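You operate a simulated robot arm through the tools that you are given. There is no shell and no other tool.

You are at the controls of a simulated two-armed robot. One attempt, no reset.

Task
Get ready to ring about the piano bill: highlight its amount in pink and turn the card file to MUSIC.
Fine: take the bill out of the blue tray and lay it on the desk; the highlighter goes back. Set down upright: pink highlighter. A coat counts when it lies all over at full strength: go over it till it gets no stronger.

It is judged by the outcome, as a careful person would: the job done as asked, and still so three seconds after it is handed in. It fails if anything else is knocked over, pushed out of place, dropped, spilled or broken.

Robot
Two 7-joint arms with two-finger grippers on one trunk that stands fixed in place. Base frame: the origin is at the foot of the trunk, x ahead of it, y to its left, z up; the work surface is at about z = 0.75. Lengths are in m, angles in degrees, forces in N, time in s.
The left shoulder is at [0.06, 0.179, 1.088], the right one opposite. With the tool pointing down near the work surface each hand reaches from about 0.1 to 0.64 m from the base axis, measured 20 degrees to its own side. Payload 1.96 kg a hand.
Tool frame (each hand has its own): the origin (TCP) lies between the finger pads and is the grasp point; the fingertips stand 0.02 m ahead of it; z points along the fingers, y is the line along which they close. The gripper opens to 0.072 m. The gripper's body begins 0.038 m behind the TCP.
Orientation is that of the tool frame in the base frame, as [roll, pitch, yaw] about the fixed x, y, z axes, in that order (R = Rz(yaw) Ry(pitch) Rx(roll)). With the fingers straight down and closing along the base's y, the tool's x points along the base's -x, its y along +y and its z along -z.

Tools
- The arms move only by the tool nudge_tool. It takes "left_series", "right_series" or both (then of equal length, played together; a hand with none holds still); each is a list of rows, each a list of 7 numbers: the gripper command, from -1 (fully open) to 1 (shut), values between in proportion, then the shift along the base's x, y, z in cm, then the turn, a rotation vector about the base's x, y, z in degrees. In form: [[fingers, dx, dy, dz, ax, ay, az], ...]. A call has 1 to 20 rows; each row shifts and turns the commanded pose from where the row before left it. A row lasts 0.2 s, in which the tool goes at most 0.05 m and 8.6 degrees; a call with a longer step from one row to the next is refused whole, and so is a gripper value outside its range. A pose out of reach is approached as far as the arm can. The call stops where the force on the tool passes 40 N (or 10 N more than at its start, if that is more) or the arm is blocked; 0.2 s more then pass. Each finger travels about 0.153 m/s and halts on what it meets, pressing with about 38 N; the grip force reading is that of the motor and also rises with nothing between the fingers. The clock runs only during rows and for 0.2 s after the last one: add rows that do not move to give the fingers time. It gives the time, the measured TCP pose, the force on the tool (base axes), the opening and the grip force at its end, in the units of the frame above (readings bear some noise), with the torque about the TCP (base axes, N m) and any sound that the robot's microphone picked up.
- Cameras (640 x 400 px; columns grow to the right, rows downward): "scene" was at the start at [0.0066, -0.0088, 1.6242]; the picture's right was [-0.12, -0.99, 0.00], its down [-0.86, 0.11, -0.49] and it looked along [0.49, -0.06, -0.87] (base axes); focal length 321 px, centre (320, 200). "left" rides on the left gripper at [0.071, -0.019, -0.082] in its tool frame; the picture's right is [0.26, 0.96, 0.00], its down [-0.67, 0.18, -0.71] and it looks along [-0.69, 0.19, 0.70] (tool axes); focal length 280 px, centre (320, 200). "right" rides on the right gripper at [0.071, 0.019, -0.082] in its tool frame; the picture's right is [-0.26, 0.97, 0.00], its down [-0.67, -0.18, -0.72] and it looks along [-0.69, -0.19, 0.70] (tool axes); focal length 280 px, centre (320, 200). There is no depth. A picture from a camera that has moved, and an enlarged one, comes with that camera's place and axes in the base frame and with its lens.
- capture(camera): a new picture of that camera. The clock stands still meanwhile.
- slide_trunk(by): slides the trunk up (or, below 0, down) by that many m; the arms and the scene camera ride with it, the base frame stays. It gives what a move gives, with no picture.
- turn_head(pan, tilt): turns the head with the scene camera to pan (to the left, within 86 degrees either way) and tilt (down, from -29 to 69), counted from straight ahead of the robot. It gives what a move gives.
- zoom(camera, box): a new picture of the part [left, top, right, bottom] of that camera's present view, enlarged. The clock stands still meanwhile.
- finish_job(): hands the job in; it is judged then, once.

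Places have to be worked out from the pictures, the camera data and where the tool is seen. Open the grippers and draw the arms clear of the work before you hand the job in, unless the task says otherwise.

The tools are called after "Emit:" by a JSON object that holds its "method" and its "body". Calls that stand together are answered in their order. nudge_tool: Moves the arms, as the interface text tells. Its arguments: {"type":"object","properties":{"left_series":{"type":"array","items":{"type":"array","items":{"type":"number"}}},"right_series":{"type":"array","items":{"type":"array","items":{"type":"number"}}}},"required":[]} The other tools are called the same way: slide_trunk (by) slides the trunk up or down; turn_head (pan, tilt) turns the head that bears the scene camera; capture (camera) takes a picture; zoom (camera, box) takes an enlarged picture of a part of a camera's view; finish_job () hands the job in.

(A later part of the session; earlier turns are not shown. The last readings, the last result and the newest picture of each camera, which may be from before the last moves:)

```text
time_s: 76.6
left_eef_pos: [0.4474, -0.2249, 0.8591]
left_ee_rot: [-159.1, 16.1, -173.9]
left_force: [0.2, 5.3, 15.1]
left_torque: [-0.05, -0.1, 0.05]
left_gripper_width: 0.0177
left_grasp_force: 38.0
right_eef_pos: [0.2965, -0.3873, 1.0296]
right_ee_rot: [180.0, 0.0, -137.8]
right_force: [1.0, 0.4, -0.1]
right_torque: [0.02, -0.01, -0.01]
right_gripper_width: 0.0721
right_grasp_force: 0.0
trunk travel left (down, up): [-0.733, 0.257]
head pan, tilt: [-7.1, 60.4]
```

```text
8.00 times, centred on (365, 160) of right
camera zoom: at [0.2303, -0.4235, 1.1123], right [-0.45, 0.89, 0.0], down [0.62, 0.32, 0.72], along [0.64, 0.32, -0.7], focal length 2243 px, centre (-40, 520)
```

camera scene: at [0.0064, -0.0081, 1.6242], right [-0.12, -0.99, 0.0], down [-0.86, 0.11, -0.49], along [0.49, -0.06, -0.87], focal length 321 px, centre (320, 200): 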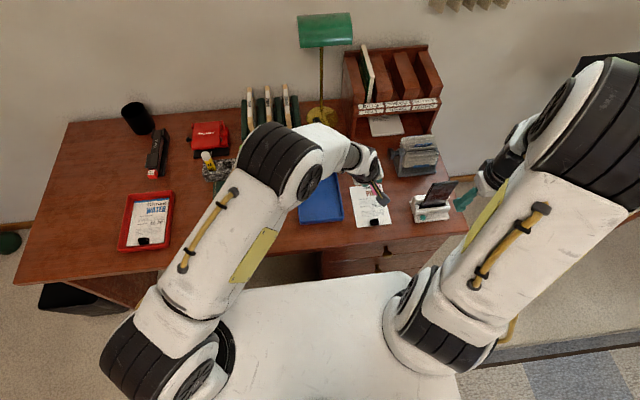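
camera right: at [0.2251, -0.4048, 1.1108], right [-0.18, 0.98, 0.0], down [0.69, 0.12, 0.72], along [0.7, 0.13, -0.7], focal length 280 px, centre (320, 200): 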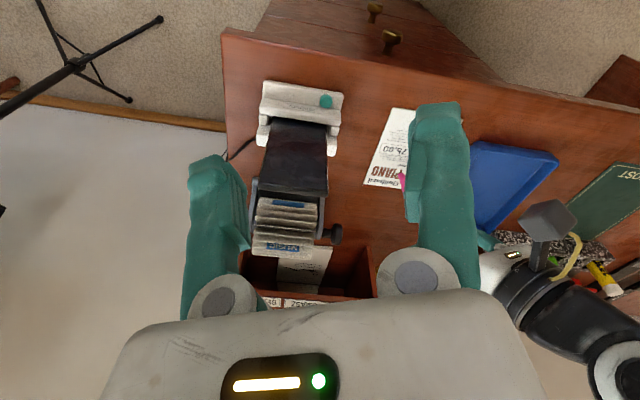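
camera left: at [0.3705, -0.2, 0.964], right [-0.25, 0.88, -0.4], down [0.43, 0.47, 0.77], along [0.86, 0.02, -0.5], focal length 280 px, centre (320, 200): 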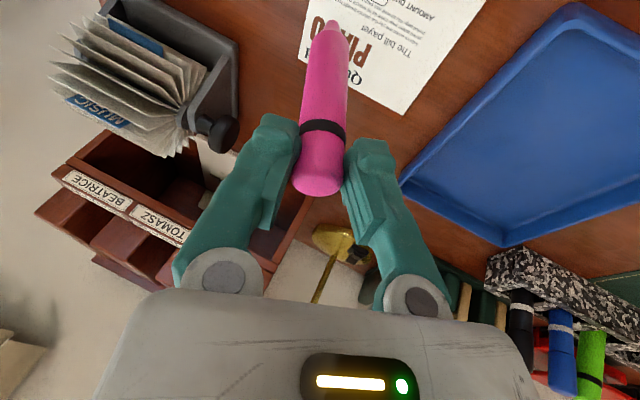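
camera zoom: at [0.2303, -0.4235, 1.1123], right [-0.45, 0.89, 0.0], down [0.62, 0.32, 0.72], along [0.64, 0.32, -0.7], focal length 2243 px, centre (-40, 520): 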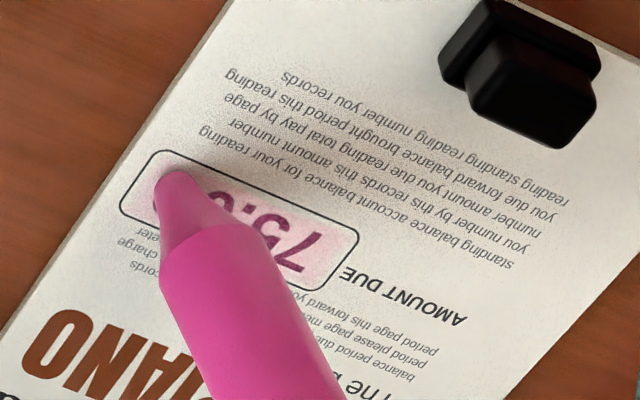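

A light coat lies along the whole line and the bill has stayed put. I make two more passes, on lines 3 mm and 5.5 mm farther in x.

Emit:
{"method": "nudge_tool", "body": {"left_series": [[0.8, 0.3, -0.1, 0, 0, 0, 0], [0.8, 0, 0.43, 0, 0, 0, 0], [0.8, 0, 0.43, 0, 0, 0, 0], [0.8, 0, 0.43, 0, 0, 0, 0], [0.8, 0, 0.43, 0, 0, 0, 0], [0.8, 0, 0.43, 0, 0, 0, 0], [0.8, 0, 0.43, 0, 0, 0, 0], [0.8, 0, 0.43, 0, 0, 0, 0], [0.8, 0, 0.43, 0, 0, 0, 0], [0.8, 0, 0.43, 0, 0, 0, 0], [0.8, 0.25, 0, 0, 0, 0, 0], [0.8, 0, -0.43, 0, 0, 0, 0], [0.8, 0, -0.43, 0, 0, 0, 0], [0.8, 0, -0.43, 0, 0, 0, 0], [0.8, 0, -0.43, 0, 0, 0, 0], [0.8, 0, -0.43, 0, 0, 0, 0], [0.8, 0, -0.43, 0, 0, 0, 0], [0.8, 0, -0.43, 0, 0, 0, 0], [0.8, 0, -0.43, 0, 0, 0, 0], [0.8, 0, -0.43, 0, 0, 0, 0]]}}

Emit:
{"method": "zoom", "body": {"camera": "left", "box": [270, 0, 398, 80]}}

Emit:
{"method": "zoom", "body": {"camera": "right", "box": [330, 135, 400, 185]}}

```text
time_s: 80.8
left_eef_pos: [0.4529, -0.2279, 0.8598]
left_ee_rot: [-159.2, 16.0, -174.0]
left_force: [0.1, 0.2, 0.3]
left_torque: [0.0, 0.0, 0.0]
left_gripper_width: 0.0178
left_grasp_force: 38.2
right_eef_pos: [0.2984, -0.3914, 1.0293]
right_ee_rot: [179.9, 0.0, -137.9]
right_force: [-0.6, 0.2, -0.6]
right_torque: [0.02, -0.03, 0.02]
right_gripper_width: 0.072
right_grasp_force: 0.1
trunk travel left (down, up): [-0.733, 0.257]
head pan, tilt: [-7.1, 60.4]
```

```text
5.00 times, centred on (334, 40) of left
camera zoom: at [0.362, -0.2252, 0.921], right [-0.25, 0.88, -0.4], down [0.43, 0.47, 0.77], along [0.86, 0.02, -0.5], focal length 1402 px, centre (250, 1000)
```

zoom: 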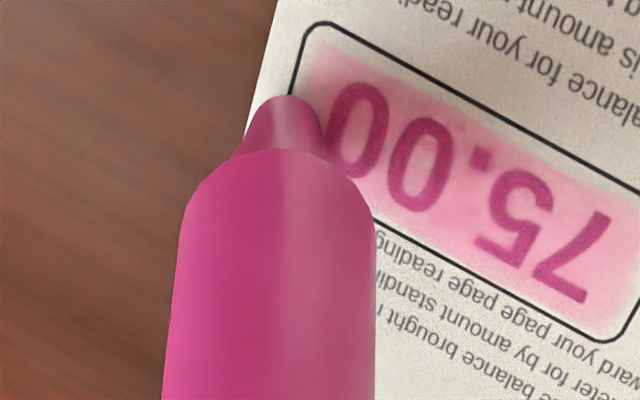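

```text
8.00 times, centred on (365, 160) of right
camera zoom: at [0.2316, -0.425, 1.1113], right [-0.45, 0.89, 0.0], down [0.62, 0.32, 0.72], along [0.64, 0.33, -0.7], focal length 2243 px, centre (-40, 520)
```

zoom: 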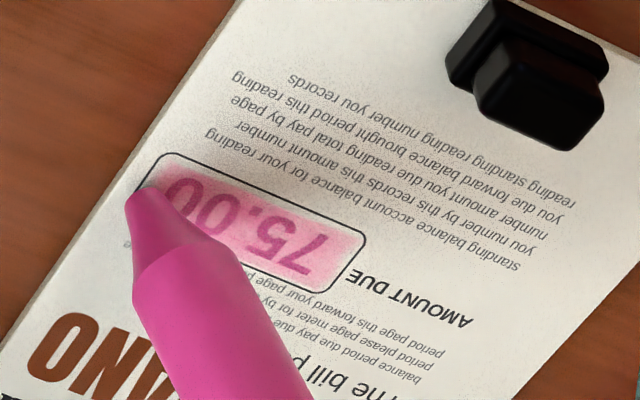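

The coat is getting stronger, but the force dropped to 0, so contact was lost by about a millimetre during this. I move in slightly, lower until there is contact again, and check.

Emit:
{"method": "nudge_tool", "body": {"left_series": [[0.8, 0, 0.3, 0, 0, 0, 0], [0.8, 0, 0, -0.1, 0, 0, 0], [0.8, 0, 0, 0, 0, 0, 0]]}}

```text
time_s: 81.6
left_eef_pos: [0.4518, -0.2225, 0.8588]
left_ee_rot: [-159.2, 16.0, -174.0]
left_force: [0.8, 0.2, 0.9]
left_torque: [-0.06, -0.02, 0.01]
left_gripper_width: 0.0179
left_grasp_force: 37.5
right_eef_pos: [0.2971, -0.3898, 1.0298]
right_ee_rot: [-179.9, 0.0, -137.7]
right_force: [-0.2, 0.9, -1.0]
right_torque: [0.02, -0.02, -0.02]
right_gripper_width: 0.0719
right_grasp_force: 0.1
trunk travel left (down, up): [-0.733, 0.257]
head pan, tilt: [-7.1, 60.4]
```

Emit:
{"method": "nudge_tool", "body": {"left_series": [[0.8, 0, 0, -0.1, 0, 0, 0], [0.8, 0, 0, 0, 0, 0, 0]]}}

Emit:
{"method": "zoom", "body": {"camera": "left", "box": [270, 0, 398, 80]}}

```text
time_s: 82.2
left_eef_pos: [0.4535, -0.2231, 0.8582]
left_ee_rot: [-159.2, 16.1, -173.9]
left_force: [-0.8, 1.0, 8.4]
left_torque: [-0.19, -0.05, 0.02]
left_gripper_width: 0.0176
left_grasp_force: 37.8
right_eef_pos: [0.2965, -0.3892, 1.0286]
right_ee_rot: [180.0, -0.1, -137.8]
right_force: [0.7, -0.4, 0.8]
right_torque: [-0.02, -0.04, -0.04]
right_gripper_width: 0.0719
right_grasp_force: 0.0
trunk travel left (down, up): [-0.733, 0.257]
head pan, tilt: [-7.1, 60.4]
```

```text
5.00 times, centred on (334, 40) of left
camera zoom: at [0.3619, -0.2221, 0.9197], right [-0.25, 0.88, -0.4], down [0.43, 0.47, 0.77], along [0.87, 0.02, -0.5], focal length 1402 px, centre (250, 1000)
```

zoom: 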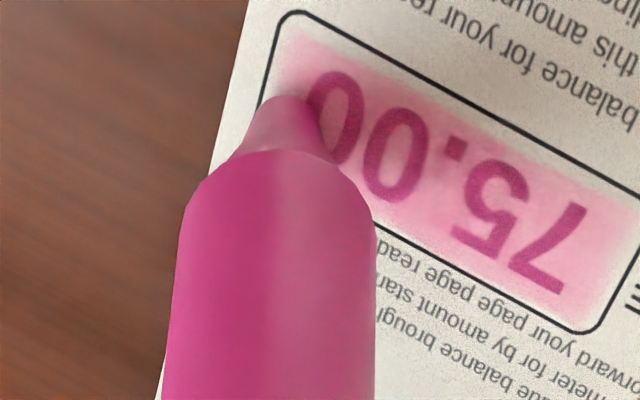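

Contact again (8 N). Two more passes: back along this line, then along one 3.5 mm nearer.

Emit:
{"method": "nudge_tool", "body": {"left_series": [[0.8, 0, 0.43, 0, 0, 0, 0], [0.8, 0, 0.43, 0, 0, 0, 0], [0.8, 0, 0.43, 0, 0, 0, 0], [0.8, 0, 0.43, 0, 0, 0, 0], [0.8, 0, 0.43, 0, 0, 0, 0], [0.8, 0, 0.43, 0, 0, 0, 0], [0.8, 0, 0.43, 0, 0, 0, 0], [0.8, 0, 0.43, 0, 0, 0, 0], [0.8, 0, 0.4, 0, 0, 0, 0], [0.8, -0.35, 0, 0, 0, 0, 0], [0.8, 0, -0.43, 0, 0, 0, 0], [0.8, 0, -0.43, 0, 0, 0, 0], [0.8, 0, -0.43, 0, 0, 0, 0], [0.8, 0, -0.43, 0, 0, 0, 0], [0.8, 0, -0.43, 0, 0, 0, 0], [0.8, 0, -0.43, 0, 0, 0, 0], [0.8, 0, -0.43, 0, 0, 0, 0], [0.8, 0, -0.43, 0, 0, 0, 0], [0.8, 0, -0.43, 0, 0, 0, 0]]}}

Emit:
{"method": "zoom", "body": {"camera": "left", "box": [270, 0, 398, 80]}}

Emit:
{"method": "zoom", "body": {"camera": "right", "box": [330, 135, 400, 185]}}

```text
time_s: 86.2
left_eef_pos: [0.4499, -0.2218, 0.8576]
left_ee_rot: [-159.3, 16.0, -173.9]
left_force: [0.7, -0.4, 4.1]
left_torque: [-0.07, -0.06, 0.04]
left_gripper_width: 0.0178
left_grasp_force: 38.2
right_eef_pos: [0.2974, -0.3903, 1.0293]
right_ee_rot: [-180.0, 0.0, -137.8]
right_force: [0.2, -0.4, -0.6]
right_torque: [0.0, -0.02, -0.01]
right_gripper_width: 0.0718
right_grasp_force: 0.1
trunk travel left (down, up): [-0.733, 0.257]
head pan, tilt: [-7.1, 60.4]
```

```text
5.00 times, centred on (334, 40) of left
camera zoom: at [0.3586, -0.2219, 0.9192], right [-0.25, 0.88, -0.4], down [0.43, 0.47, 0.77], along [0.87, 0.02, -0.5], focal length 1402 px, centre (250, 1000)
```

zoom: 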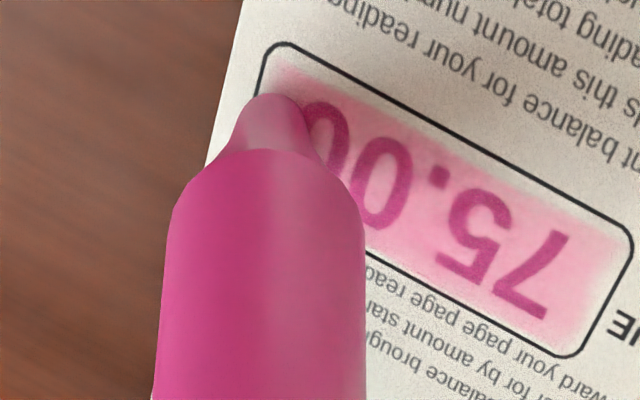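

```text
8.00 times, centred on (365, 160) of right
camera zoom: at [0.2314, -0.4246, 1.1116], right [-0.45, 0.89, 0.0], down [0.62, 0.32, 0.72], along [0.64, 0.33, -0.7], focal length 2243 px, centre (-40, 520)
```

zoom: 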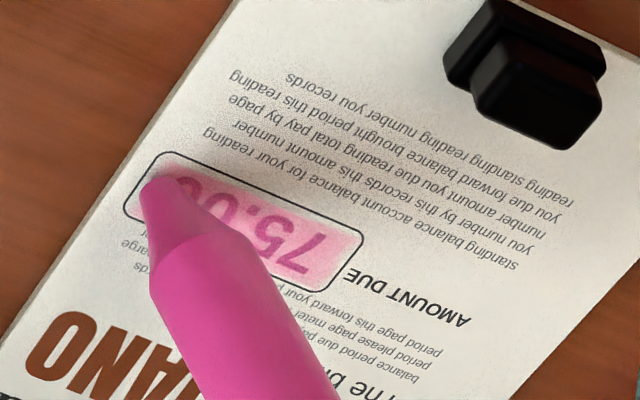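

The near edge strip and the two ends are still paler. I run passes along lines nearer the robot side and extend a bit further to both ends.

Emit:
{"method": "nudge_tool", "body": {"left_series": [[0.8, -0.25, -0.4, -0.03, 0, 0, 0], [0.8, 0, 0.44, 0, 0, 0, 0], [0.8, 0, 0.44, 0, 0, 0, 0], [0.8, 0, 0.44, 0, 0, 0, 0], [0.8, 0, 0.44, 0, 0, 0, 0], [0.8, 0, 0.44, 0, 0, 0, 0], [0.8, 0, 0.44, 0, 0, 0, 0], [0.8, 0, 0.44, 0, 0, 0, 0], [0.8, 0, 0.44, 0, 0, 0, 0], [0.8, 0, 0.44, 0, 0, 0, 0], [0.8, -0.2, 0.2, 0, 0, 0, 0], [0.8, 0, -0.46, 0, 0, 0, 0], [0.8, 0, -0.46, 0, 0, 0, 0], [0.8, 0, -0.46, 0, 0, 0, 0], [0.8, 0, -0.46, 0, 0, 0, 0], [0.8, 0, -0.46, 0, 0, 0, 0], [0.8, 0, -0.46, 0, 0, 0, 0], [0.8, 0, -0.46, 0, 0, 0, 0], [0.8, 0, -0.46, 0, 0, 0, 0], [0.8, 0, -0.46, 0, 0, 0, 0]]}}

Emit:
{"method": "zoom", "body": {"camera": "left", "box": [270, 0, 398, 80]}}

Emit:
{"method": "zoom", "body": {"camera": "right", "box": [330, 135, 400, 185]}}

```text
time_s: 90.4
left_eef_pos: [0.4437, -0.2274, 0.8578]
left_ee_rot: [-159.2, 16.0, -174.0]
left_force: [-0.3, -0.7, 0.9]
left_torque: [-0.04, 0.02, 0.0]
left_gripper_width: 0.0175
left_grasp_force: 37.9
right_eef_pos: [0.2968, -0.3894, 1.03]
right_ee_rot: [-180.0, 0.0, -137.9]
right_force: [-0.1, 0.2, -0.3]
right_torque: [0.0, -0.01, 0.0]
right_gripper_width: 0.0722
right_grasp_force: 0.1
trunk travel left (down, up): [-0.733, 0.257]
head pan, tilt: [-7.1, 60.4]
```

```text
5.00 times, centred on (334, 40) of left
camera zoom: at [0.3533, -0.2264, 0.9187], right [-0.25, 0.88, -0.4], down [0.43, 0.47, 0.77], along [0.86, 0.02, -0.5], focal length 1402 px, centre (250, 1000)
```

zoom: 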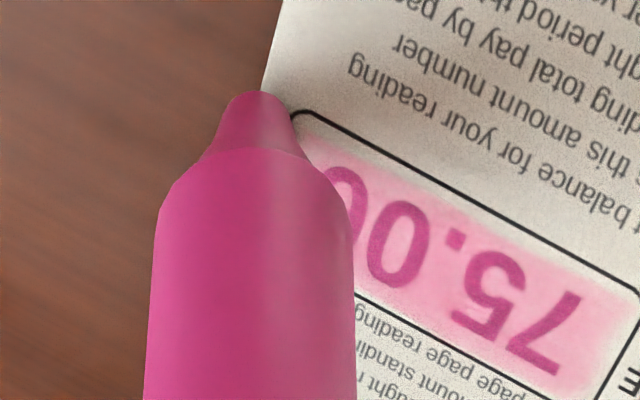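

```text
8.00 times, centred on (365, 160) of right
camera zoom: at [0.2316, -0.4249, 1.1114], right [-0.45, 0.89, 0.0], down [0.62, 0.32, 0.72], along [0.64, 0.33, -0.7], focal length 2243 px, centre (-40, 520)
```

zoom: 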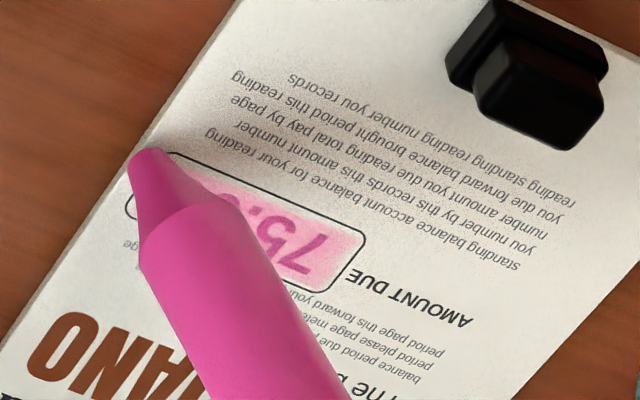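

The tip is now just past the box's corner with hardly any contact. I lift it and move away to inspect the coat.

Emit:
{"method": "nudge_tool", "body": {"left_series": [[0.8, 0.5, 0.5, 1.5, 0, 0, 0], [0.8, 2, 1, 2, 0, 0, 0], [0.8, 2, 1, 1, 0, 0, 0], [0.8, 0, 0, 0, 0, 0, 0]]}}

Emit:
{"method": "zoom", "body": {"camera": "right", "box": [330, 140, 386, 180]}}

Emit:
{"method": "zoom", "body": {"camera": "scene", "box": [360, 190, 400, 215]}}

```text
time_s: 91.4
left_eef_pos: [0.4878, -0.2029, 0.9022]
left_ee_rot: [-159.2, 16.1, -173.9]
left_force: [0.2, -0.1, 0.2]
left_torque: [0.0, 0.01, -0.02]
left_gripper_width: 0.0181
left_grasp_force: 38.2
right_eef_pos: [0.2975, -0.3891, 1.0287]
right_ee_rot: [180.0, 0.2, -137.8]
right_force: [-0.2, -0.1, 0.0]
right_torque: [0.02, -0.01, -0.01]
right_gripper_width: 0.0722
right_grasp_force: 0.0
trunk travel left (down, up): [-0.733, 0.257]
head pan, tilt: [-7.1, 60.4]
```

```text
10.00 times, centred on (358, 160) of right
camera zoom: at [0.2313, -0.4251, 1.1114], right [-0.45, 0.89, 0.0], down [0.62, 0.32, 0.72], along [0.64, 0.33, -0.7], focal length 2804 px, centre (-60, 600)
```

zoom: 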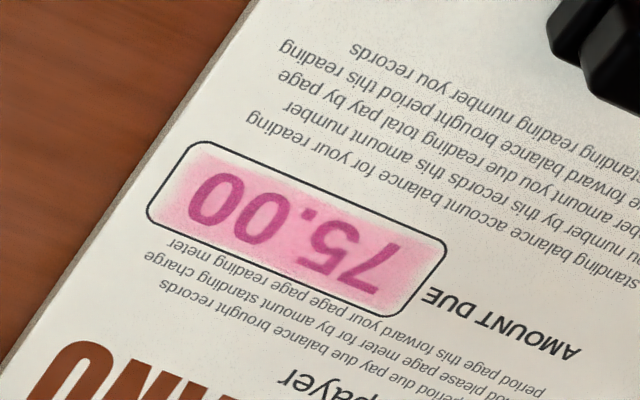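

```text
16.00 times, centred on (380, 202) of scene
camera zoom: at [0.0061, -0.0093, 1.6242], right [-0.12, -0.99, 0.0], down [-0.86, 0.11, -0.49], along [0.49, -0.06, -0.87], focal length 5131 px, centre (-640, 160)
```

zoom: 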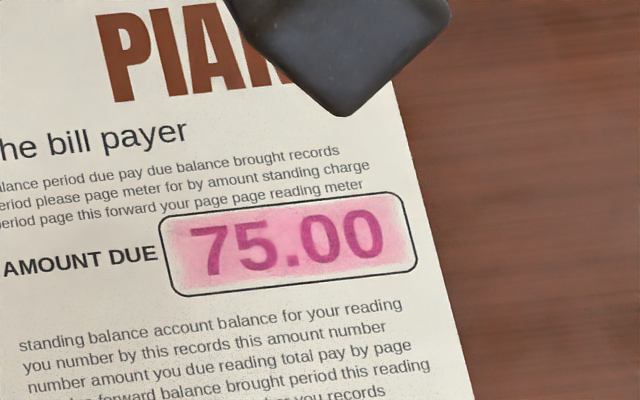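

The coat covers the box evenly, but I need to see whether it gets stronger. I return to the left end for more passes and will compare afterwards.

Emit:
{"method": "nudge_tool", "body": {"left_series": [[0.8, -1.3, 0.5, -1.5, 0, 0, 0], [0.8, -1.3, 0.5, -1.5, 0, 0, 0], [0.8, -1.1, 0.4, -1.1, 0, 0, 0], [0.8, 0, 0, -0.2, 0, 0, 0], [0.8, 0, 0, 0, 0, 0, 0]]}}

Emit:
{"method": "zoom", "body": {"camera": "left", "box": [270, 0, 398, 80]}}

```text
time_s: 92.6
left_eef_pos: [0.4524, -0.1882, 0.8582]
left_ee_rot: [-159.3, 16.0, -174.0]
left_force: [-0.6, 0.1, 0.0]
left_torque: [-0.05, 0.0, -0.01]
left_gripper_width: 0.018
left_grasp_force: 38.0
right_eef_pos: [0.2968, -0.3899, 1.0288]
right_ee_rot: [-179.9, 0.0, -137.8]
right_force: [0.2, -0.6, 0.2]
right_torque: [0.01, 0.0, 0.02]
right_gripper_width: 0.0718
right_grasp_force: 0.0
trunk travel left (down, up): [-0.733, 0.257]
head pan, tilt: [-7.1, 60.4]
```

```text
5.00 times, centred on (334, 40) of left
camera zoom: at [0.3621, -0.187, 0.9193], right [-0.25, 0.88, -0.4], down [0.43, 0.47, 0.77], along [0.86, 0.02, -0.5], focal length 1402 px, centre (250, 1000)
```

zoom: 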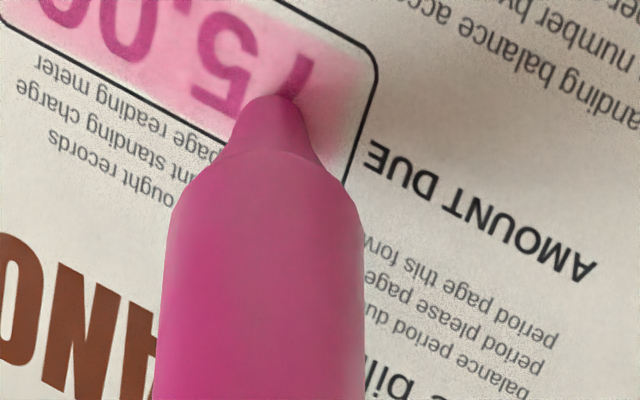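

Emit:
{"method": "nudge_tool", "body": {"left_series": [[0.8, 0, 0.3, 0, 0, 0, 0], [0.8, 0, 0, -0.1, 0, 0, 0], [0.8, 0, 0, -0.05, 0, 0, 0], [0.8, 0, 0, 0, 0, 0, 0]]}}

```text
time_s: 93.6
left_eef_pos: [0.4523, -0.184, 0.8574]
left_ee_rot: [-159.2, 16.0, -173.9]
left_force: [1.2, 0.4, 3.1]
left_torque: [-0.09, -0.09, 0.03]
left_gripper_width: 0.018
left_grasp_force: 38.2
right_eef_pos: [0.2984, -0.3907, 1.0287]
right_ee_rot: [-180.0, 0.0, -137.8]
right_force: [-0.2, 0.5, -0.2]
right_torque: [-0.01, -0.02, -0.03]
right_gripper_width: 0.0718
right_grasp_force: 0.1
trunk travel left (down, up): [-0.733, 0.257]
head pan, tilt: [-7.1, 60.4]
```

Light contact (3 N). I run a full serpentine: this line, then 3 mm farther back.

Emit:
{"method": "nudge_tool", "body": {"left_series": [[0.8, 0, 0, -0.05, 0, 0, 0], [0.8, 0, -0.46, 0, 0, 0, 0], [0.8, 0, -0.46, 0, 0, 0, 0], [0.8, 0, -0.46, 0, 0, 0, 0], [0.8, 0, -0.46, 0, 0, 0, 0], [0.8, 0, -0.46, 0, 0, 0, 0], [0.8, 0, -0.46, 0, 0, 0, 0], [0.8, 0, -0.46, 0, 0, 0, 0], [0.8, 0, -0.46, 0, 0, 0, 0], [0.8, 0, -0.46, 0, 0, 0, 0], [0.8, 0.3, 0, 0, 0, 0, 0], [0.8, 0, 0.46, 0, 0, 0, 0], [0.8, 0, 0.46, 0, 0, 0, 0], [0.8, 0, 0.46, 0, 0, 0, 0], [0.8, 0, 0.46, 0, 0, 0, 0], [0.8, 0, 0.46, 0, 0, 0, 0], [0.8, 0, 0.46, 0, 0, 0, 0], [0.8, 0, 0.46, 0, 0, 0, 0], [0.8, 0, 0.46, 0, 0, 0, 0], [0.8, 0, 0.46, 0, 0, 0, 0]]}}

Emit:
{"method": "zoom", "body": {"camera": "right", "box": [330, 140, 386, 180]}}

Emit:
{"method": "zoom", "body": {"camera": "left", "box": [270, 0, 398, 80]}}

```text
time_s: 97.8
left_eef_pos: [0.4552, -0.1855, 0.8565]
left_ee_rot: [-159.3, 16.1, -174.0]
left_force: [-0.2, -0.5, 1.4]
left_torque: [-0.1, -0.02, 0.0]
left_gripper_width: 0.0179
left_grasp_force: 38.4
right_eef_pos: [0.298, -0.3909, 1.0291]
right_ee_rot: [-180.0, 0.1, -137.8]
right_force: [0.6, -0.3, -0.3]
right_torque: [0.0, 0.04, 0.03]
right_gripper_width: 0.0722
right_grasp_force: 0.1
trunk travel left (down, up): [-0.733, 0.257]
head pan, tilt: [-7.1, 60.4]
```

```text
10.00 times, centred on (358, 160) of right
camera zoom: at [0.2315, -0.4248, 1.1115], right [-0.45, 0.89, 0.0], down [0.62, 0.32, 0.72], along [0.64, 0.33, -0.7], focal length 2804 px, centre (-60, 600)
```

zoom: 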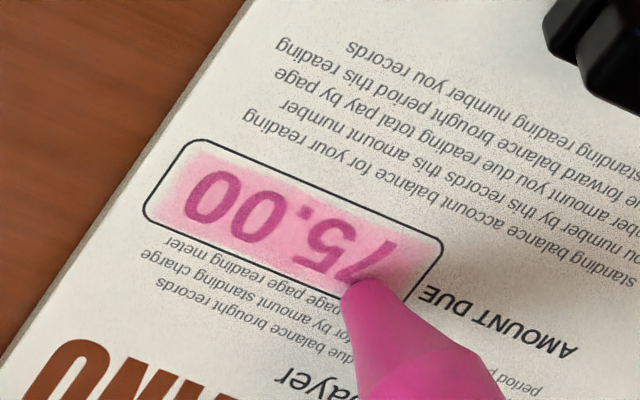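

```text
5.00 times, centred on (334, 40) of left
camera zoom: at [0.3642, -0.1838, 0.9179], right [-0.25, 0.88, -0.4], down [0.43, 0.47, 0.77], along [0.86, 0.02, -0.5], focal length 1402 px, centre (250, 1000)
```

zoom: 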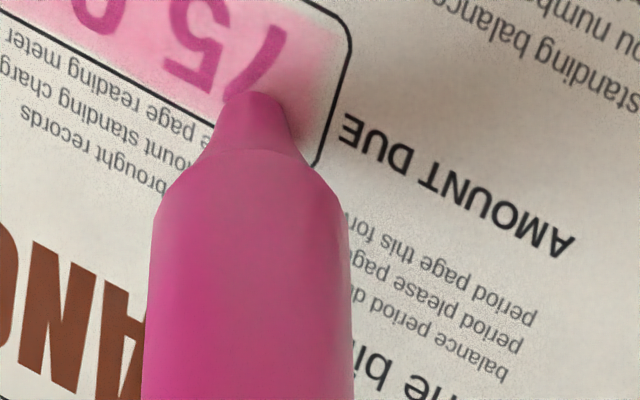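

Contact is light. I lower slightly and cover the nearer half: two more lines.

Emit:
{"method": "nudge_tool", "body": {"left_series": [[0.8, -0.3, 0.1, 0, 0, 0, 0], [0.8, -0.35, 0, -0.08, 0, 0, 0], [0.8, 0, -0.48, 0, 0, 0, 0], [0.8, 0, -0.48, 0, 0, 0, 0], [0.8, 0, -0.48, 0, 0, 0, 0], [0.8, 0, -0.48, 0, 0, 0, 0], [0.8, 0, -0.48, 0, 0, 0, 0], [0.8, 0, -0.48, 0, 0, 0, 0], [0.8, 0, -0.48, 0, 0, 0, 0], [0.8, 0, -0.48, 0, 0, 0, 0], [0.8, 0, -0.48, 0, 0, 0, 0], [0.8, -0.25, 0, 0, 0, 0, 0], [0.8, 0, 0.48, 0, 0, 0, 0], [0.8, 0, 0.48, 0, 0, 0, 0], [0.8, 0, 0.48, 0, 0, 0, 0], [0.8, 0, 0.48, 0, 0, 0, 0], [0.8, 0, 0.48, 0, 0, 0, 0], [0.8, 0, 0.48, 0, 0, 0, 0], [0.8, 0, 0.48, 0, 0, 0, 0], [0.8, 0, 0.48, 0, 0, 0, 0]]}}

Emit:
{"method": "zoom", "body": {"camera": "right", "box": [330, 140, 386, 180]}}

Emit:
{"method": "zoom", "body": {"camera": "left", "box": [270, 0, 398, 80]}}

```text
time_s: 102.0
left_eef_pos: [0.447, -0.188, 0.8566]
left_ee_rot: [-159.2, 16.0, -174.0]
left_force: [0.4, 0.3, 0.8]
left_torque: [-0.08, 0.0, 0.0]
left_gripper_width: 0.0175
left_grasp_force: 38.3
right_eef_pos: [0.298, -0.3892, 1.0283]
right_ee_rot: [180.0, 0.0, -137.8]
right_force: [0.2, 0.1, 0.1]
right_torque: [-0.03, -0.02, 0.01]
right_gripper_width: 0.0718
right_grasp_force: 0.1
trunk travel left (down, up): [-0.733, 0.257]
head pan, tilt: [-7.1, 60.4]
```

```text
10.00 times, centred on (358, 160) of right
camera zoom: at [0.2316, -0.4248, 1.1114], right [-0.45, 0.89, 0.0], down [0.62, 0.32, 0.72], along [0.64, 0.33, -0.7], focal length 2804 px, centre (-60, 600)
```

zoom: 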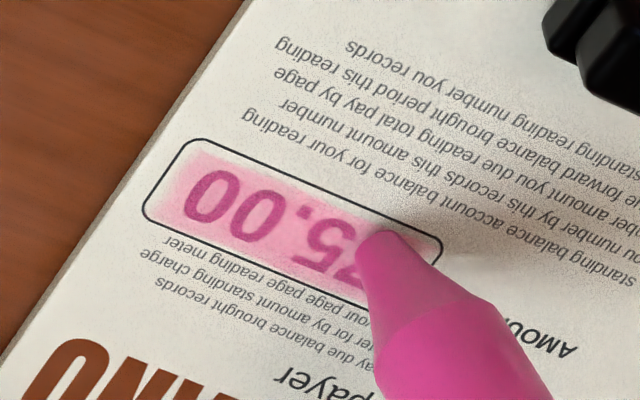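

```text
5.00 times, centred on (334, 40) of left
camera zoom: at [0.3548, -0.1872, 0.9178], right [-0.25, 0.88, -0.4], down [0.43, 0.47, 0.77], along [0.87, 0.02, -0.5], focal length 1402 px, centre (250, 1000)
```

zoom: 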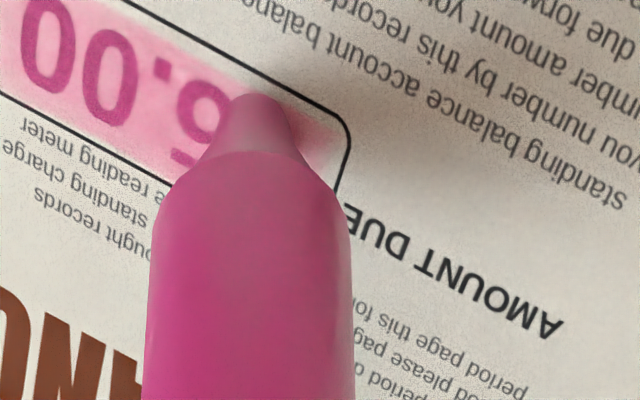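

Emit:
{"method": "nudge_tool", "body": {"left_series": [[0.8, 0, 0, 1, 0, 0, 0], [0.8, 2, 2, 1.5, 0, 0, 0], [0.8, 2, 2, 1, 0, 0, 0], [0.8, 0, 0, 0, 0, 0, 0]]}}

Emit:
{"method": "zoom", "body": {"camera": "right", "box": [330, 140, 386, 180]}}

Emit:
{"method": "zoom", "body": {"camera": "scene", "box": [360, 190, 400, 215]}}

```text
time_s: 103.0
left_eef_pos: [0.4855, -0.1494, 0.892]
left_ee_rot: [-159.3, 16.1, -174.1]
left_force: [-1.0, 0.0, -0.3]
left_torque: [0.04, -0.01, 0.0]
left_gripper_width: 0.0183
left_grasp_force: 37.7
right_eef_pos: [0.2966, -0.3904, 1.029]
right_ee_rot: [179.9, 0.1, -137.9]
right_force: [0.2, -0.3, 0.2]
right_torque: [-0.01, -0.01, -0.03]
right_gripper_width: 0.072
right_grasp_force: 0.1
trunk travel left (down, up): [-0.733, 0.257]
head pan, tilt: [-7.1, 60.4]
```

```text
10.00 times, centred on (358, 160) of right
camera zoom: at [0.2313, -0.4253, 1.1113], right [-0.45, 0.89, 0.0], down [0.62, 0.32, 0.72], along [0.64, 0.33, -0.7], focal length 2804 px, centre (-60, 600)
```

zoom: 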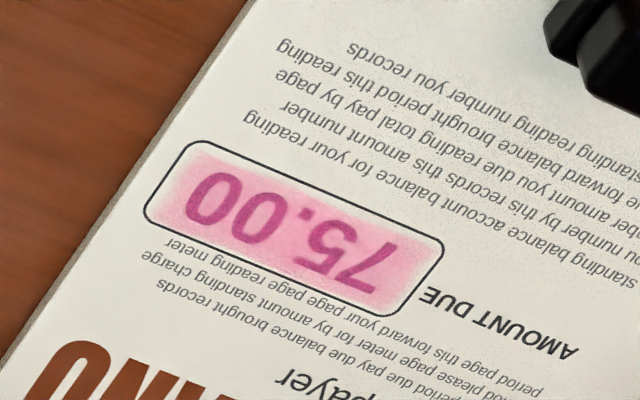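

```text
16.00 times, centred on (380, 202) of scene
camera zoom: at [0.0062, -0.0096, 1.6242], right [-0.12, -0.99, 0.0], down [-0.86, 0.11, -0.49], along [0.49, -0.06, -0.87], focal length 5131 px, centre (-640, 160)
```

zoom: 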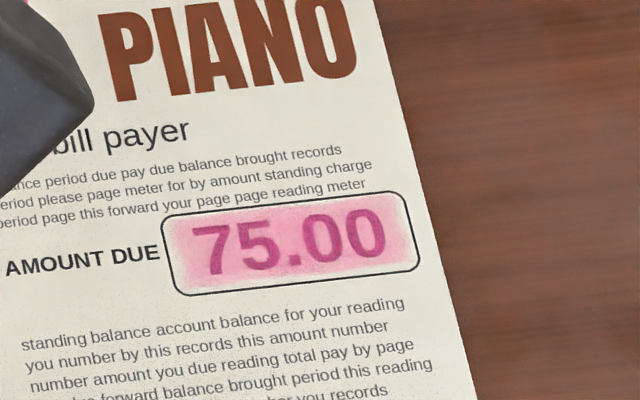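

The middle gets no stronger any more, but the strips along the border filled in further with the last passes. I go over the edges once more, starting on the near-edge line at its left end.

Emit:
{"method": "nudge_tool", "body": {"left_series": [[0.8, -1.5, -1.1, -1.0, 0, 0, 0], [0.8, -1.4, -1.1, -1.0, 0, 0, 0], [0.8, -1.2, -1.0, -1.0, 0, 0, 0], [0.8, 0, 0, -0.4, 0, 0, 0], [0.8, 0, 0, 0, 0, 0, 0]]}}

Emit:
{"method": "zoom", "body": {"camera": "left", "box": [270, 0, 398, 80]}}

Emit:
{"method": "zoom", "body": {"camera": "right", "box": [330, 140, 386, 180]}}

```text
time_s: 104.2
left_eef_pos: [0.4452, -0.1822, 0.8578]
left_ee_rot: [-159.2, 16.0, -173.9]
left_force: [-0.1, 0.1, -0.5]
left_torque: [0.0, 0.0, -0.02]
left_gripper_width: 0.0187
left_grasp_force: 37.7
right_eef_pos: [0.2971, -0.3897, 1.0288]
right_ee_rot: [-179.9, 0.0, -137.8]
right_force: [0.5, -0.2, 0.5]
right_torque: [0.0, 0.01, 0.0]
right_gripper_width: 0.072
right_grasp_force: 0.1
trunk travel left (down, up): [-0.733, 0.257]
head pan, tilt: [-7.1, 60.4]
```

```text
5.00 times, centred on (334, 40) of left
camera zoom: at [0.3545, -0.1802, 0.9194], right [-0.25, 0.88, -0.4], down [0.43, 0.47, 0.77], along [0.86, 0.02, -0.5], focal length 1402 px, centre (250, 1000)
```

zoom: 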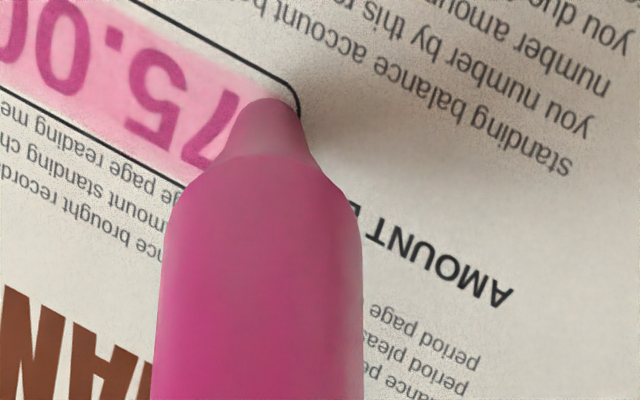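

```text
10.00 times, centred on (358, 160) of right
camera zoom: at [0.2316, -0.4249, 1.1114], right [-0.45, 0.89, 0.0], down [0.62, 0.32, 0.72], along [0.64, 0.33, -0.7], focal length 2804 px, centre (-60, 600)
```

zoom: 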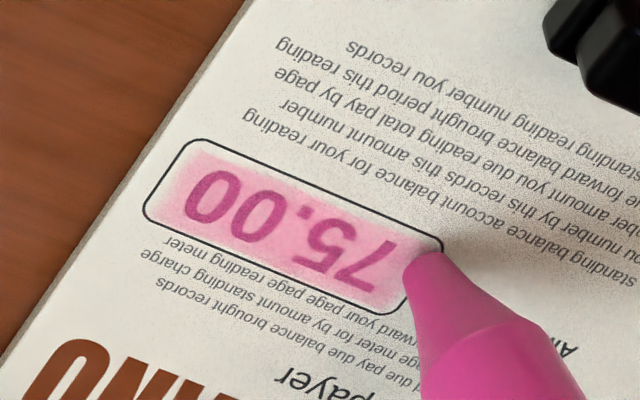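

Emit:
{"method": "nudge_tool", "body": {"left_series": [[0.8, 0, 0, -0.1, 0, 0, 0], [0.8, 0, 0, -0.08, 0, 0, 0], [0.8, 0, 0, 0, 0, 0, 0]]}}

```text
time_s: 105.0
left_eef_pos: [0.4447, -0.1809, 0.8571]
left_ee_rot: [-159.0, 16.1, -173.9]
left_force: [2.2, 1.8, 13.4]
left_torque: [-0.36, -0.27, 0.09]
left_gripper_width: 0.0187
left_grasp_force: 38.4
right_eef_pos: [0.296, -0.3896, 1.0296]
right_ee_rot: [179.9, 0.0, -137.9]
right_force: [0.4, -1.1, 0.5]
right_torque: [-0.01, -0.03, 0.01]
right_gripper_width: 0.0722
right_grasp_force: 0.2
trunk travel left (down, up): [-0.733, 0.257]
head pan, tilt: [-7.1, 60.4]
```

Contact at 13 N. I run the near-edge line, then step across the right end and go back along the far-edge line.

Emit:
{"method": "nudge_tool", "body": {"left_series": [[0.8, 0, -0.48, 0.03, 0, 0, 0], [0.8, 0, -0.48, 0, 0, 0, 0], [0.8, 0, -0.48, 0, 0, 0, 0], [0.8, 0, -0.48, 0, 0, 0, 0], [0.8, 0, -0.48, 0, 0, 0, 0], [0.8, 0, -0.48, 0, 0, 0, 0], [0.8, 0, -0.48, 0, 0, 0, 0], [0.8, 0, -0.48, 0, 0, 0, 0], [0.8, 0, -0.4, 0, 0, 0, 0], [0.8, 0.4, 0, 0, 0, 0, 0], [0.8, 0.4, 0, 0, 0, 0, 0], [0.8, 0.35, 0, 0, 0, 0, 0], [0.8, 0, 0.53, 0, 0, 0, 0], [0.8, 0, 0.53, 0, 0, 0, 0], [0.8, 0, 0.53, 0, 0, 0, 0], [0.8, 0, 0.53, 0, 0, 0, 0], [0.8, 0, 0.53, 0, 0, 0, 0], [0.8, 0, 0.53, 0, 0, 0, 0], [0.8, 0, 0.53, 0, 0, 0, 0], [0.8, 0, 0.5, 0, 0, 0, 0]]}}

Emit:
{"method": "zoom", "body": {"camera": "left", "box": [270, 0, 398, 80]}}

Emit:
{"method": "zoom", "body": {"camera": "right", "box": [330, 140, 386, 180]}}

```text
time_s: 109.2
left_eef_pos: [0.4566, -0.1806, 0.855]
left_ee_rot: [-159.2, 16.0, -174.0]
left_force: [0.1, -0.2, 0.6]
left_torque: [-0.05, 0.01, 0.01]
left_gripper_width: 0.0189
left_grasp_force: 38.1
right_eef_pos: [0.2968, -0.3899, 1.0296]
right_ee_rot: [-180.0, 0.0, -137.9]
right_force: [-0.6, -0.1, 0.1]
right_torque: [-0.04, 0.0, -0.01]
right_gripper_width: 0.072
right_grasp_force: 0.0
trunk travel left (down, up): [-0.733, 0.257]
head pan, tilt: [-7.1, 60.4]
```

```text
5.00 times, centred on (334, 40) of left
camera zoom: at [0.3656, -0.1793, 0.917], right [-0.25, 0.88, -0.4], down [0.44, 0.47, 0.77], along [0.86, 0.02, -0.5], focal length 1402 px, centre (250, 1000)
```

zoom: 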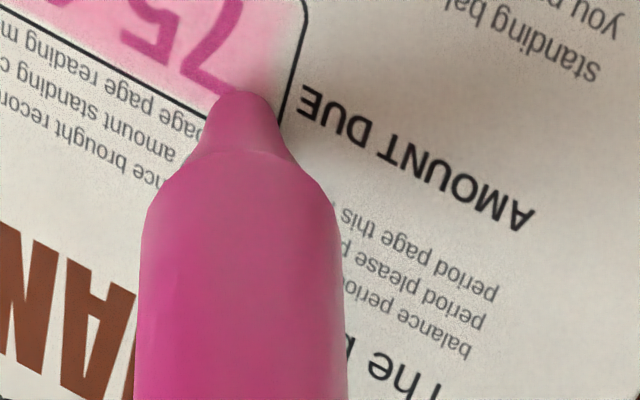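

```text
10.00 times, centred on (358, 160) of right
camera zoom: at [0.2316, -0.4248, 1.1114], right [-0.45, 0.89, 0.0], down [0.62, 0.32, 0.72], along [0.64, 0.33, -0.7], focal length 2804 px, centre (-60, 600)
```

zoom: 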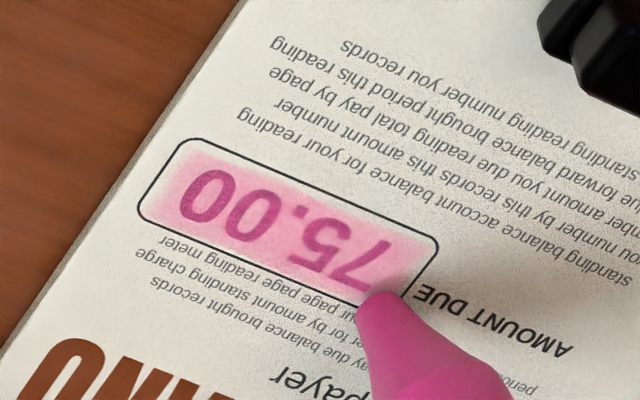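

The far-edge line lost pressure toward the end. I lower 1 mm and run it once more toward the right end, then up the right end column.

Emit:
{"method": "nudge_tool", "body": {"left_series": [[0.8, -0.1, 0.2, -0.1, 0, 0, 0], [0.8, 0, 0, -0.05, 0, 0, 0], [0.8, 0, -0.47, 0, 0, 0, 0], [0.8, 0, -0.47, 0, 0, 0, 0], [0.8, 0, -0.47, 0, 0, 0, 0], [0.8, 0, -0.47, 0, 0, 0, 0], [0.8, 0, -0.47, 0, 0, 0, 0], [0.8, 0, -0.47, 0, 0, 0, 0], [0.8, 0, -0.47, 0, 0, 0, 0], [0.8, 0, -0.47, 0, 0, 0, 0], [0.8, 0, -0.47, 0, 0, 0, 0], [0.8, 0, -0.3, 0, 0, 0, 0], [0.8, -0.35, 0, 0, 0, 0, 0], [0.8, -0.35, 0, 0, 0, 0, 0], [0.8, -0.3, 0, 0, 0, 0, 0], [0.8, 0.3, 0.2, 0, 0, 0, 0], [0.8, 0.3, 0.2, 0, 0, 0, 0], [0.8, 0, 0, 0, 0, 0, 0]]}}

Emit:
{"method": "nudge_tool", "body": {"left_series": [[0.8, 0, 0, 1, 0, 0, 0], [0.8, 2, 2, 1.5, 0, 0, 0], [0.8, 2, 3, 1, 0, 0, 0], [0.8, 0, 2, 0, 0, 0, 0]]}}

Emit:
{"method": "zoom", "body": {"camera": "right", "box": [330, 140, 386, 180]}}

Emit:
{"method": "zoom", "body": {"camera": "scene", "box": [360, 190, 400, 215]}}

```text
time_s: 113.0
left_eef_pos: [0.4497, -0.2197, 0.854]
left_ee_rot: [-159.2, 16.0, -174.0]
left_force: [-1.3, 0.3, 4.6]
left_torque: [-0.16, 0.08, -0.05]
left_gripper_width: 0.0186
left_grasp_force: 38.2
right_eef_pos: [0.2968, -0.3906, 1.0297]
right_ee_rot: [180.0, 0.1, -137.7]
right_force: [0.2, 0.8, -0.3]
right_torque: [0.0, -0.02, -0.01]
right_gripper_width: 0.0718
right_grasp_force: 0.0
trunk travel left (down, up): [-0.733, 0.257]
head pan, tilt: [-7.1, 60.4]
```

```text
time_s: 114.0
left_eef_pos: [0.4907, -0.1482, 0.8888]
left_ee_rot: [-159.2, 16.0, -174.1]
left_force: [0.1, 0.2, -0.5]
left_torque: [0.02, -0.02, -0.02]
left_gripper_width: 0.0188
left_grasp_force: 38.6
right_eef_pos: [0.2976, -0.3899, 1.0293]
right_ee_rot: [-180.0, 0.0, -137.9]
right_force: [0.2, 0.1, 0.1]
right_torque: [-0.01, 0.02, 0.01]
right_gripper_width: 0.0722
right_grasp_force: 0.1
trunk travel left (down, up): [-0.733, 0.257]
head pan, tilt: [-7.1, 60.4]
```

```text
10.00 times, centred on (358, 160) of right
camera zoom: at [0.2314, -0.4247, 1.1115], right [-0.45, 0.89, 0.0], down [0.62, 0.32, 0.72], along [0.64, 0.33, -0.7], focal length 2804 px, centre (-60, 600)
```

zoom: 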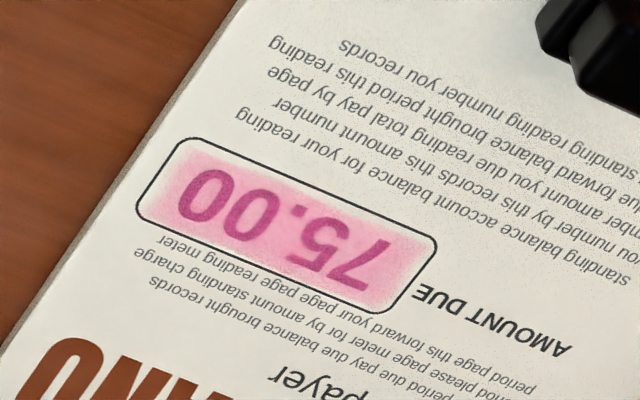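

```text
16.00 times, centred on (380, 202) of scene
camera zoom: at [0.0063, -0.0087, 1.6242], right [-0.12, -0.99, 0.0], down [-0.86, 0.11, -0.49], along [0.49, -0.06, -0.87], focal length 5131 px, centre (-640, 160)
```

zoom: 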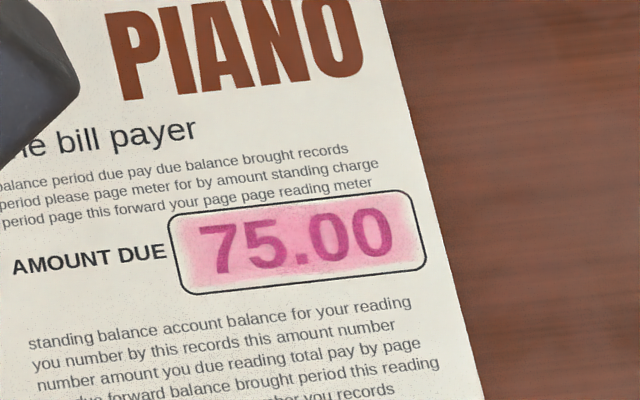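

Emit:
{"method": "zoom", "body": {"camera": "right", "box": [341, 152, 377, 174]}}

Emit:
{"method": "zoom", "body": {"camera": "left", "box": [160, 0, 400, 100]}}

```text
16.00 times, centred on (359, 163) of right
camera zoom: at [0.2314, -0.4247, 1.1115], right [-0.45, 0.89, 0.0], down [0.62, 0.32, 0.72], along [0.64, 0.33, -0.7], focal length 4486 px, centre (-304, 792)
```

zoom: 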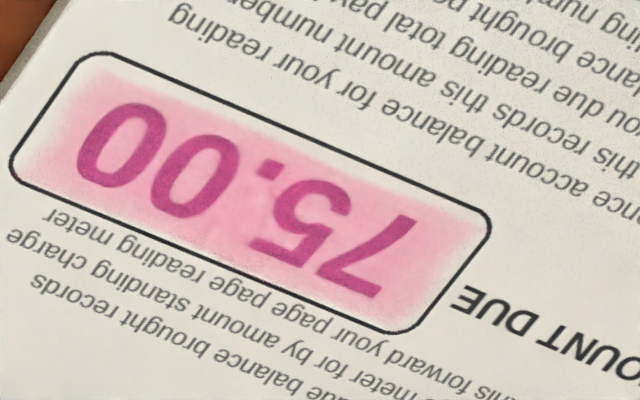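

```text
2.67 times, centred on (280, 50) of left
camera zoom: at [0.3993, -0.147, 0.9507], right [-0.25, 0.88, -0.4], down [0.43, 0.47, 0.77], along [0.86, 0.02, -0.5], focal length 748 px, centre (427, 600)
```

zoom: 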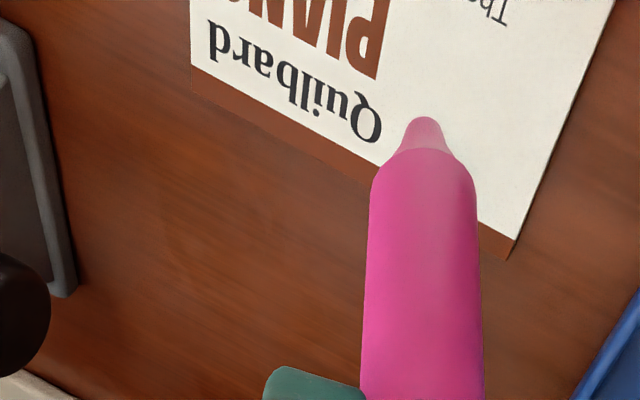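

The coat is even, with only the outermost margin and corners slightly paler. To be safe I make one more firm round along the border, starting again at the near-left corner.

Emit:
{"method": "nudge_tool", "body": {"left_series": [[0.8, -1.6, -1.1, -1.1, 0, 0, 0], [0.8, -1.6, -1.1, -1.1, 0, 0, 0], [0.8, -1.2, -1.0, -0.9, 0, 0, 0], [0.8, 0, 0, -0.2, 0, 0, 0], [0.8, 0, 0, 0, 0, 0, 0]]}}

Emit:
{"method": "nudge_tool", "body": {"left_series": [[0.8, 0, 0, -0.1, 0, 0, 0], [0.8, 0, 0, 0, 0, 0, 0]]}}

Emit:
{"method": "zoom", "body": {"camera": "left", "box": [270, 0, 398, 80]}}

```text
time_s: 115.2
left_eef_pos: [0.4486, -0.1835, 0.8571]
left_ee_rot: [-159.3, 16.1, -173.9]
left_force: [0.3, -1.5, -0.7]
left_torque: [0.01, 0.0, 0.01]
left_gripper_width: 0.0186
left_grasp_force: 37.9
right_eef_pos: [0.2969, -0.3897, 1.0284]
right_ee_rot: [179.9, -0.1, -137.7]
right_force: [0.0, 0.5, 0.5]
right_torque: [-0.03, 0.02, 0.0]
right_gripper_width: 0.0718
right_grasp_force: 0.1
trunk travel left (down, up): [-0.733, 0.257]
head pan, tilt: [-7.1, 60.4]
```

```text
time_s: 115.8
left_eef_pos: [0.448, -0.1837, 0.8543]
left_ee_rot: [-159.1, 16.1, -173.9]
left_force: [0.5, -0.2, 6.3]
left_torque: [-0.23, -0.03, 0.04]
left_gripper_width: 0.0191
left_grasp_force: 38.2
right_eef_pos: [0.2973, -0.3908, 1.0289]
right_ee_rot: [-180.0, -0.1, -137.8]
right_force: [0.1, -0.1, 0.0]
right_torque: [-0.01, 0.04, 0.01]
right_gripper_width: 0.0719
right_grasp_force: 0.1
trunk travel left (down, up): [-0.733, 0.257]
head pan, tilt: [-7.1, 60.4]
```

```text
5.00 times, centred on (334, 40) of left
camera zoom: at [0.3582, -0.1816, 0.9168], right [-0.25, 0.88, -0.4], down [0.43, 0.47, 0.77], along [0.87, 0.02, -0.5], focal length 1402 px, centre (250, 1000)
```

zoom: 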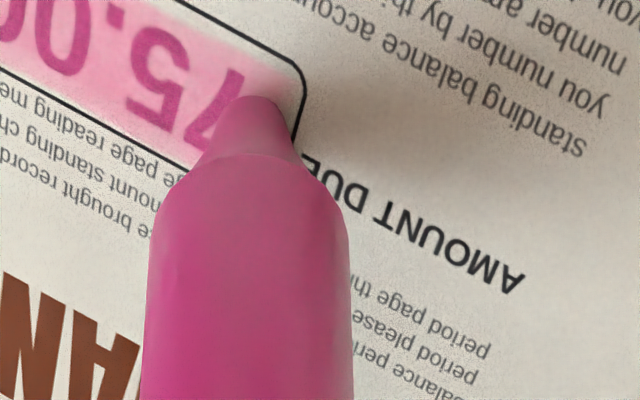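

Emit:
{"method": "nudge_tool", "body": {"left_series": [[0.8, -0.25, 0.15, 0, 0, 0, 0], [0.8, 0, -0.48, 0, 0, 0, 0], [0.8, 0, -0.48, 0, 0, 0, 0], [0.8, 0, -0.48, 0, 0, 0, 0], [0.8, 0, -0.48, 0, 0, 0, 0], [0.8, 0, -0.48, 0, 0, 0, 0], [0.8, 0, -0.48, 0, 0, 0, 0], [0.8, 0, -0.48, 0, 0, 0, 0], [0.8, 0, -0.48, 0, 0, 0, 0], [0.8, 0, -0.48, 0, 0, 0, 0], [0.8, 0.35, 0, -0.04, 0, 0, 0], [0.8, 0.35, 0, 0, 0, 0, 0], [0.8, 0.35, 0, 0, 0, 0, 0], [0.8, 0, 0, 0, 0, 0, 0]]}}

Emit:
{"method": "zoom", "body": {"camera": "left", "box": [270, 0, 398, 80]}}

Emit:
{"method": "zoom", "body": {"camera": "right", "box": [330, 140, 386, 180]}}

```text
time_s: 118.8
left_eef_pos: [0.4562, -0.2238, 0.854]
left_ee_rot: [-159.2, 15.9, -174.0]
left_force: [-1.3, 1.1, 6.1]
left_torque: [-0.2, 0.15, -0.05]
left_gripper_width: 0.0187
left_grasp_force: 38.2
right_eef_pos: [0.2964, -0.3907, 1.0283]
right_ee_rot: [-179.9, 0.1, -137.7]
right_force: [-0.3, -0.1, 0.3]
right_torque: [0.0, 0.0, -0.02]
right_gripper_width: 0.072
right_grasp_force: 0.0
trunk travel left (down, up): [-0.733, 0.257]
head pan, tilt: [-7.1, 60.4]
```

```text
5.00 times, centred on (334, 40) of left
camera zoom: at [0.3652, -0.2225, 0.9167], right [-0.25, 0.88, -0.4], down [0.43, 0.47, 0.77], along [0.87, 0.02, -0.5], focal length 1402 px, centre (250, 1000)
```

zoom: 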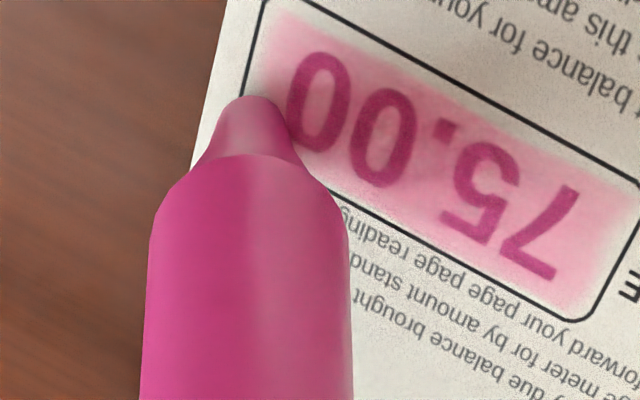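

```text
10.00 times, centred on (358, 160) of right
camera zoom: at [0.2309, -0.4246, 1.1117], right [-0.45, 0.89, 0.0], down [0.62, 0.32, 0.72], along [0.64, 0.33, -0.7], focal length 2804 px, centre (-60, 600)
```

zoom: 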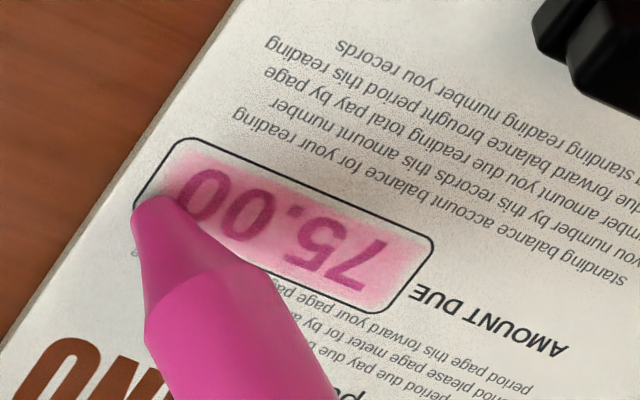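

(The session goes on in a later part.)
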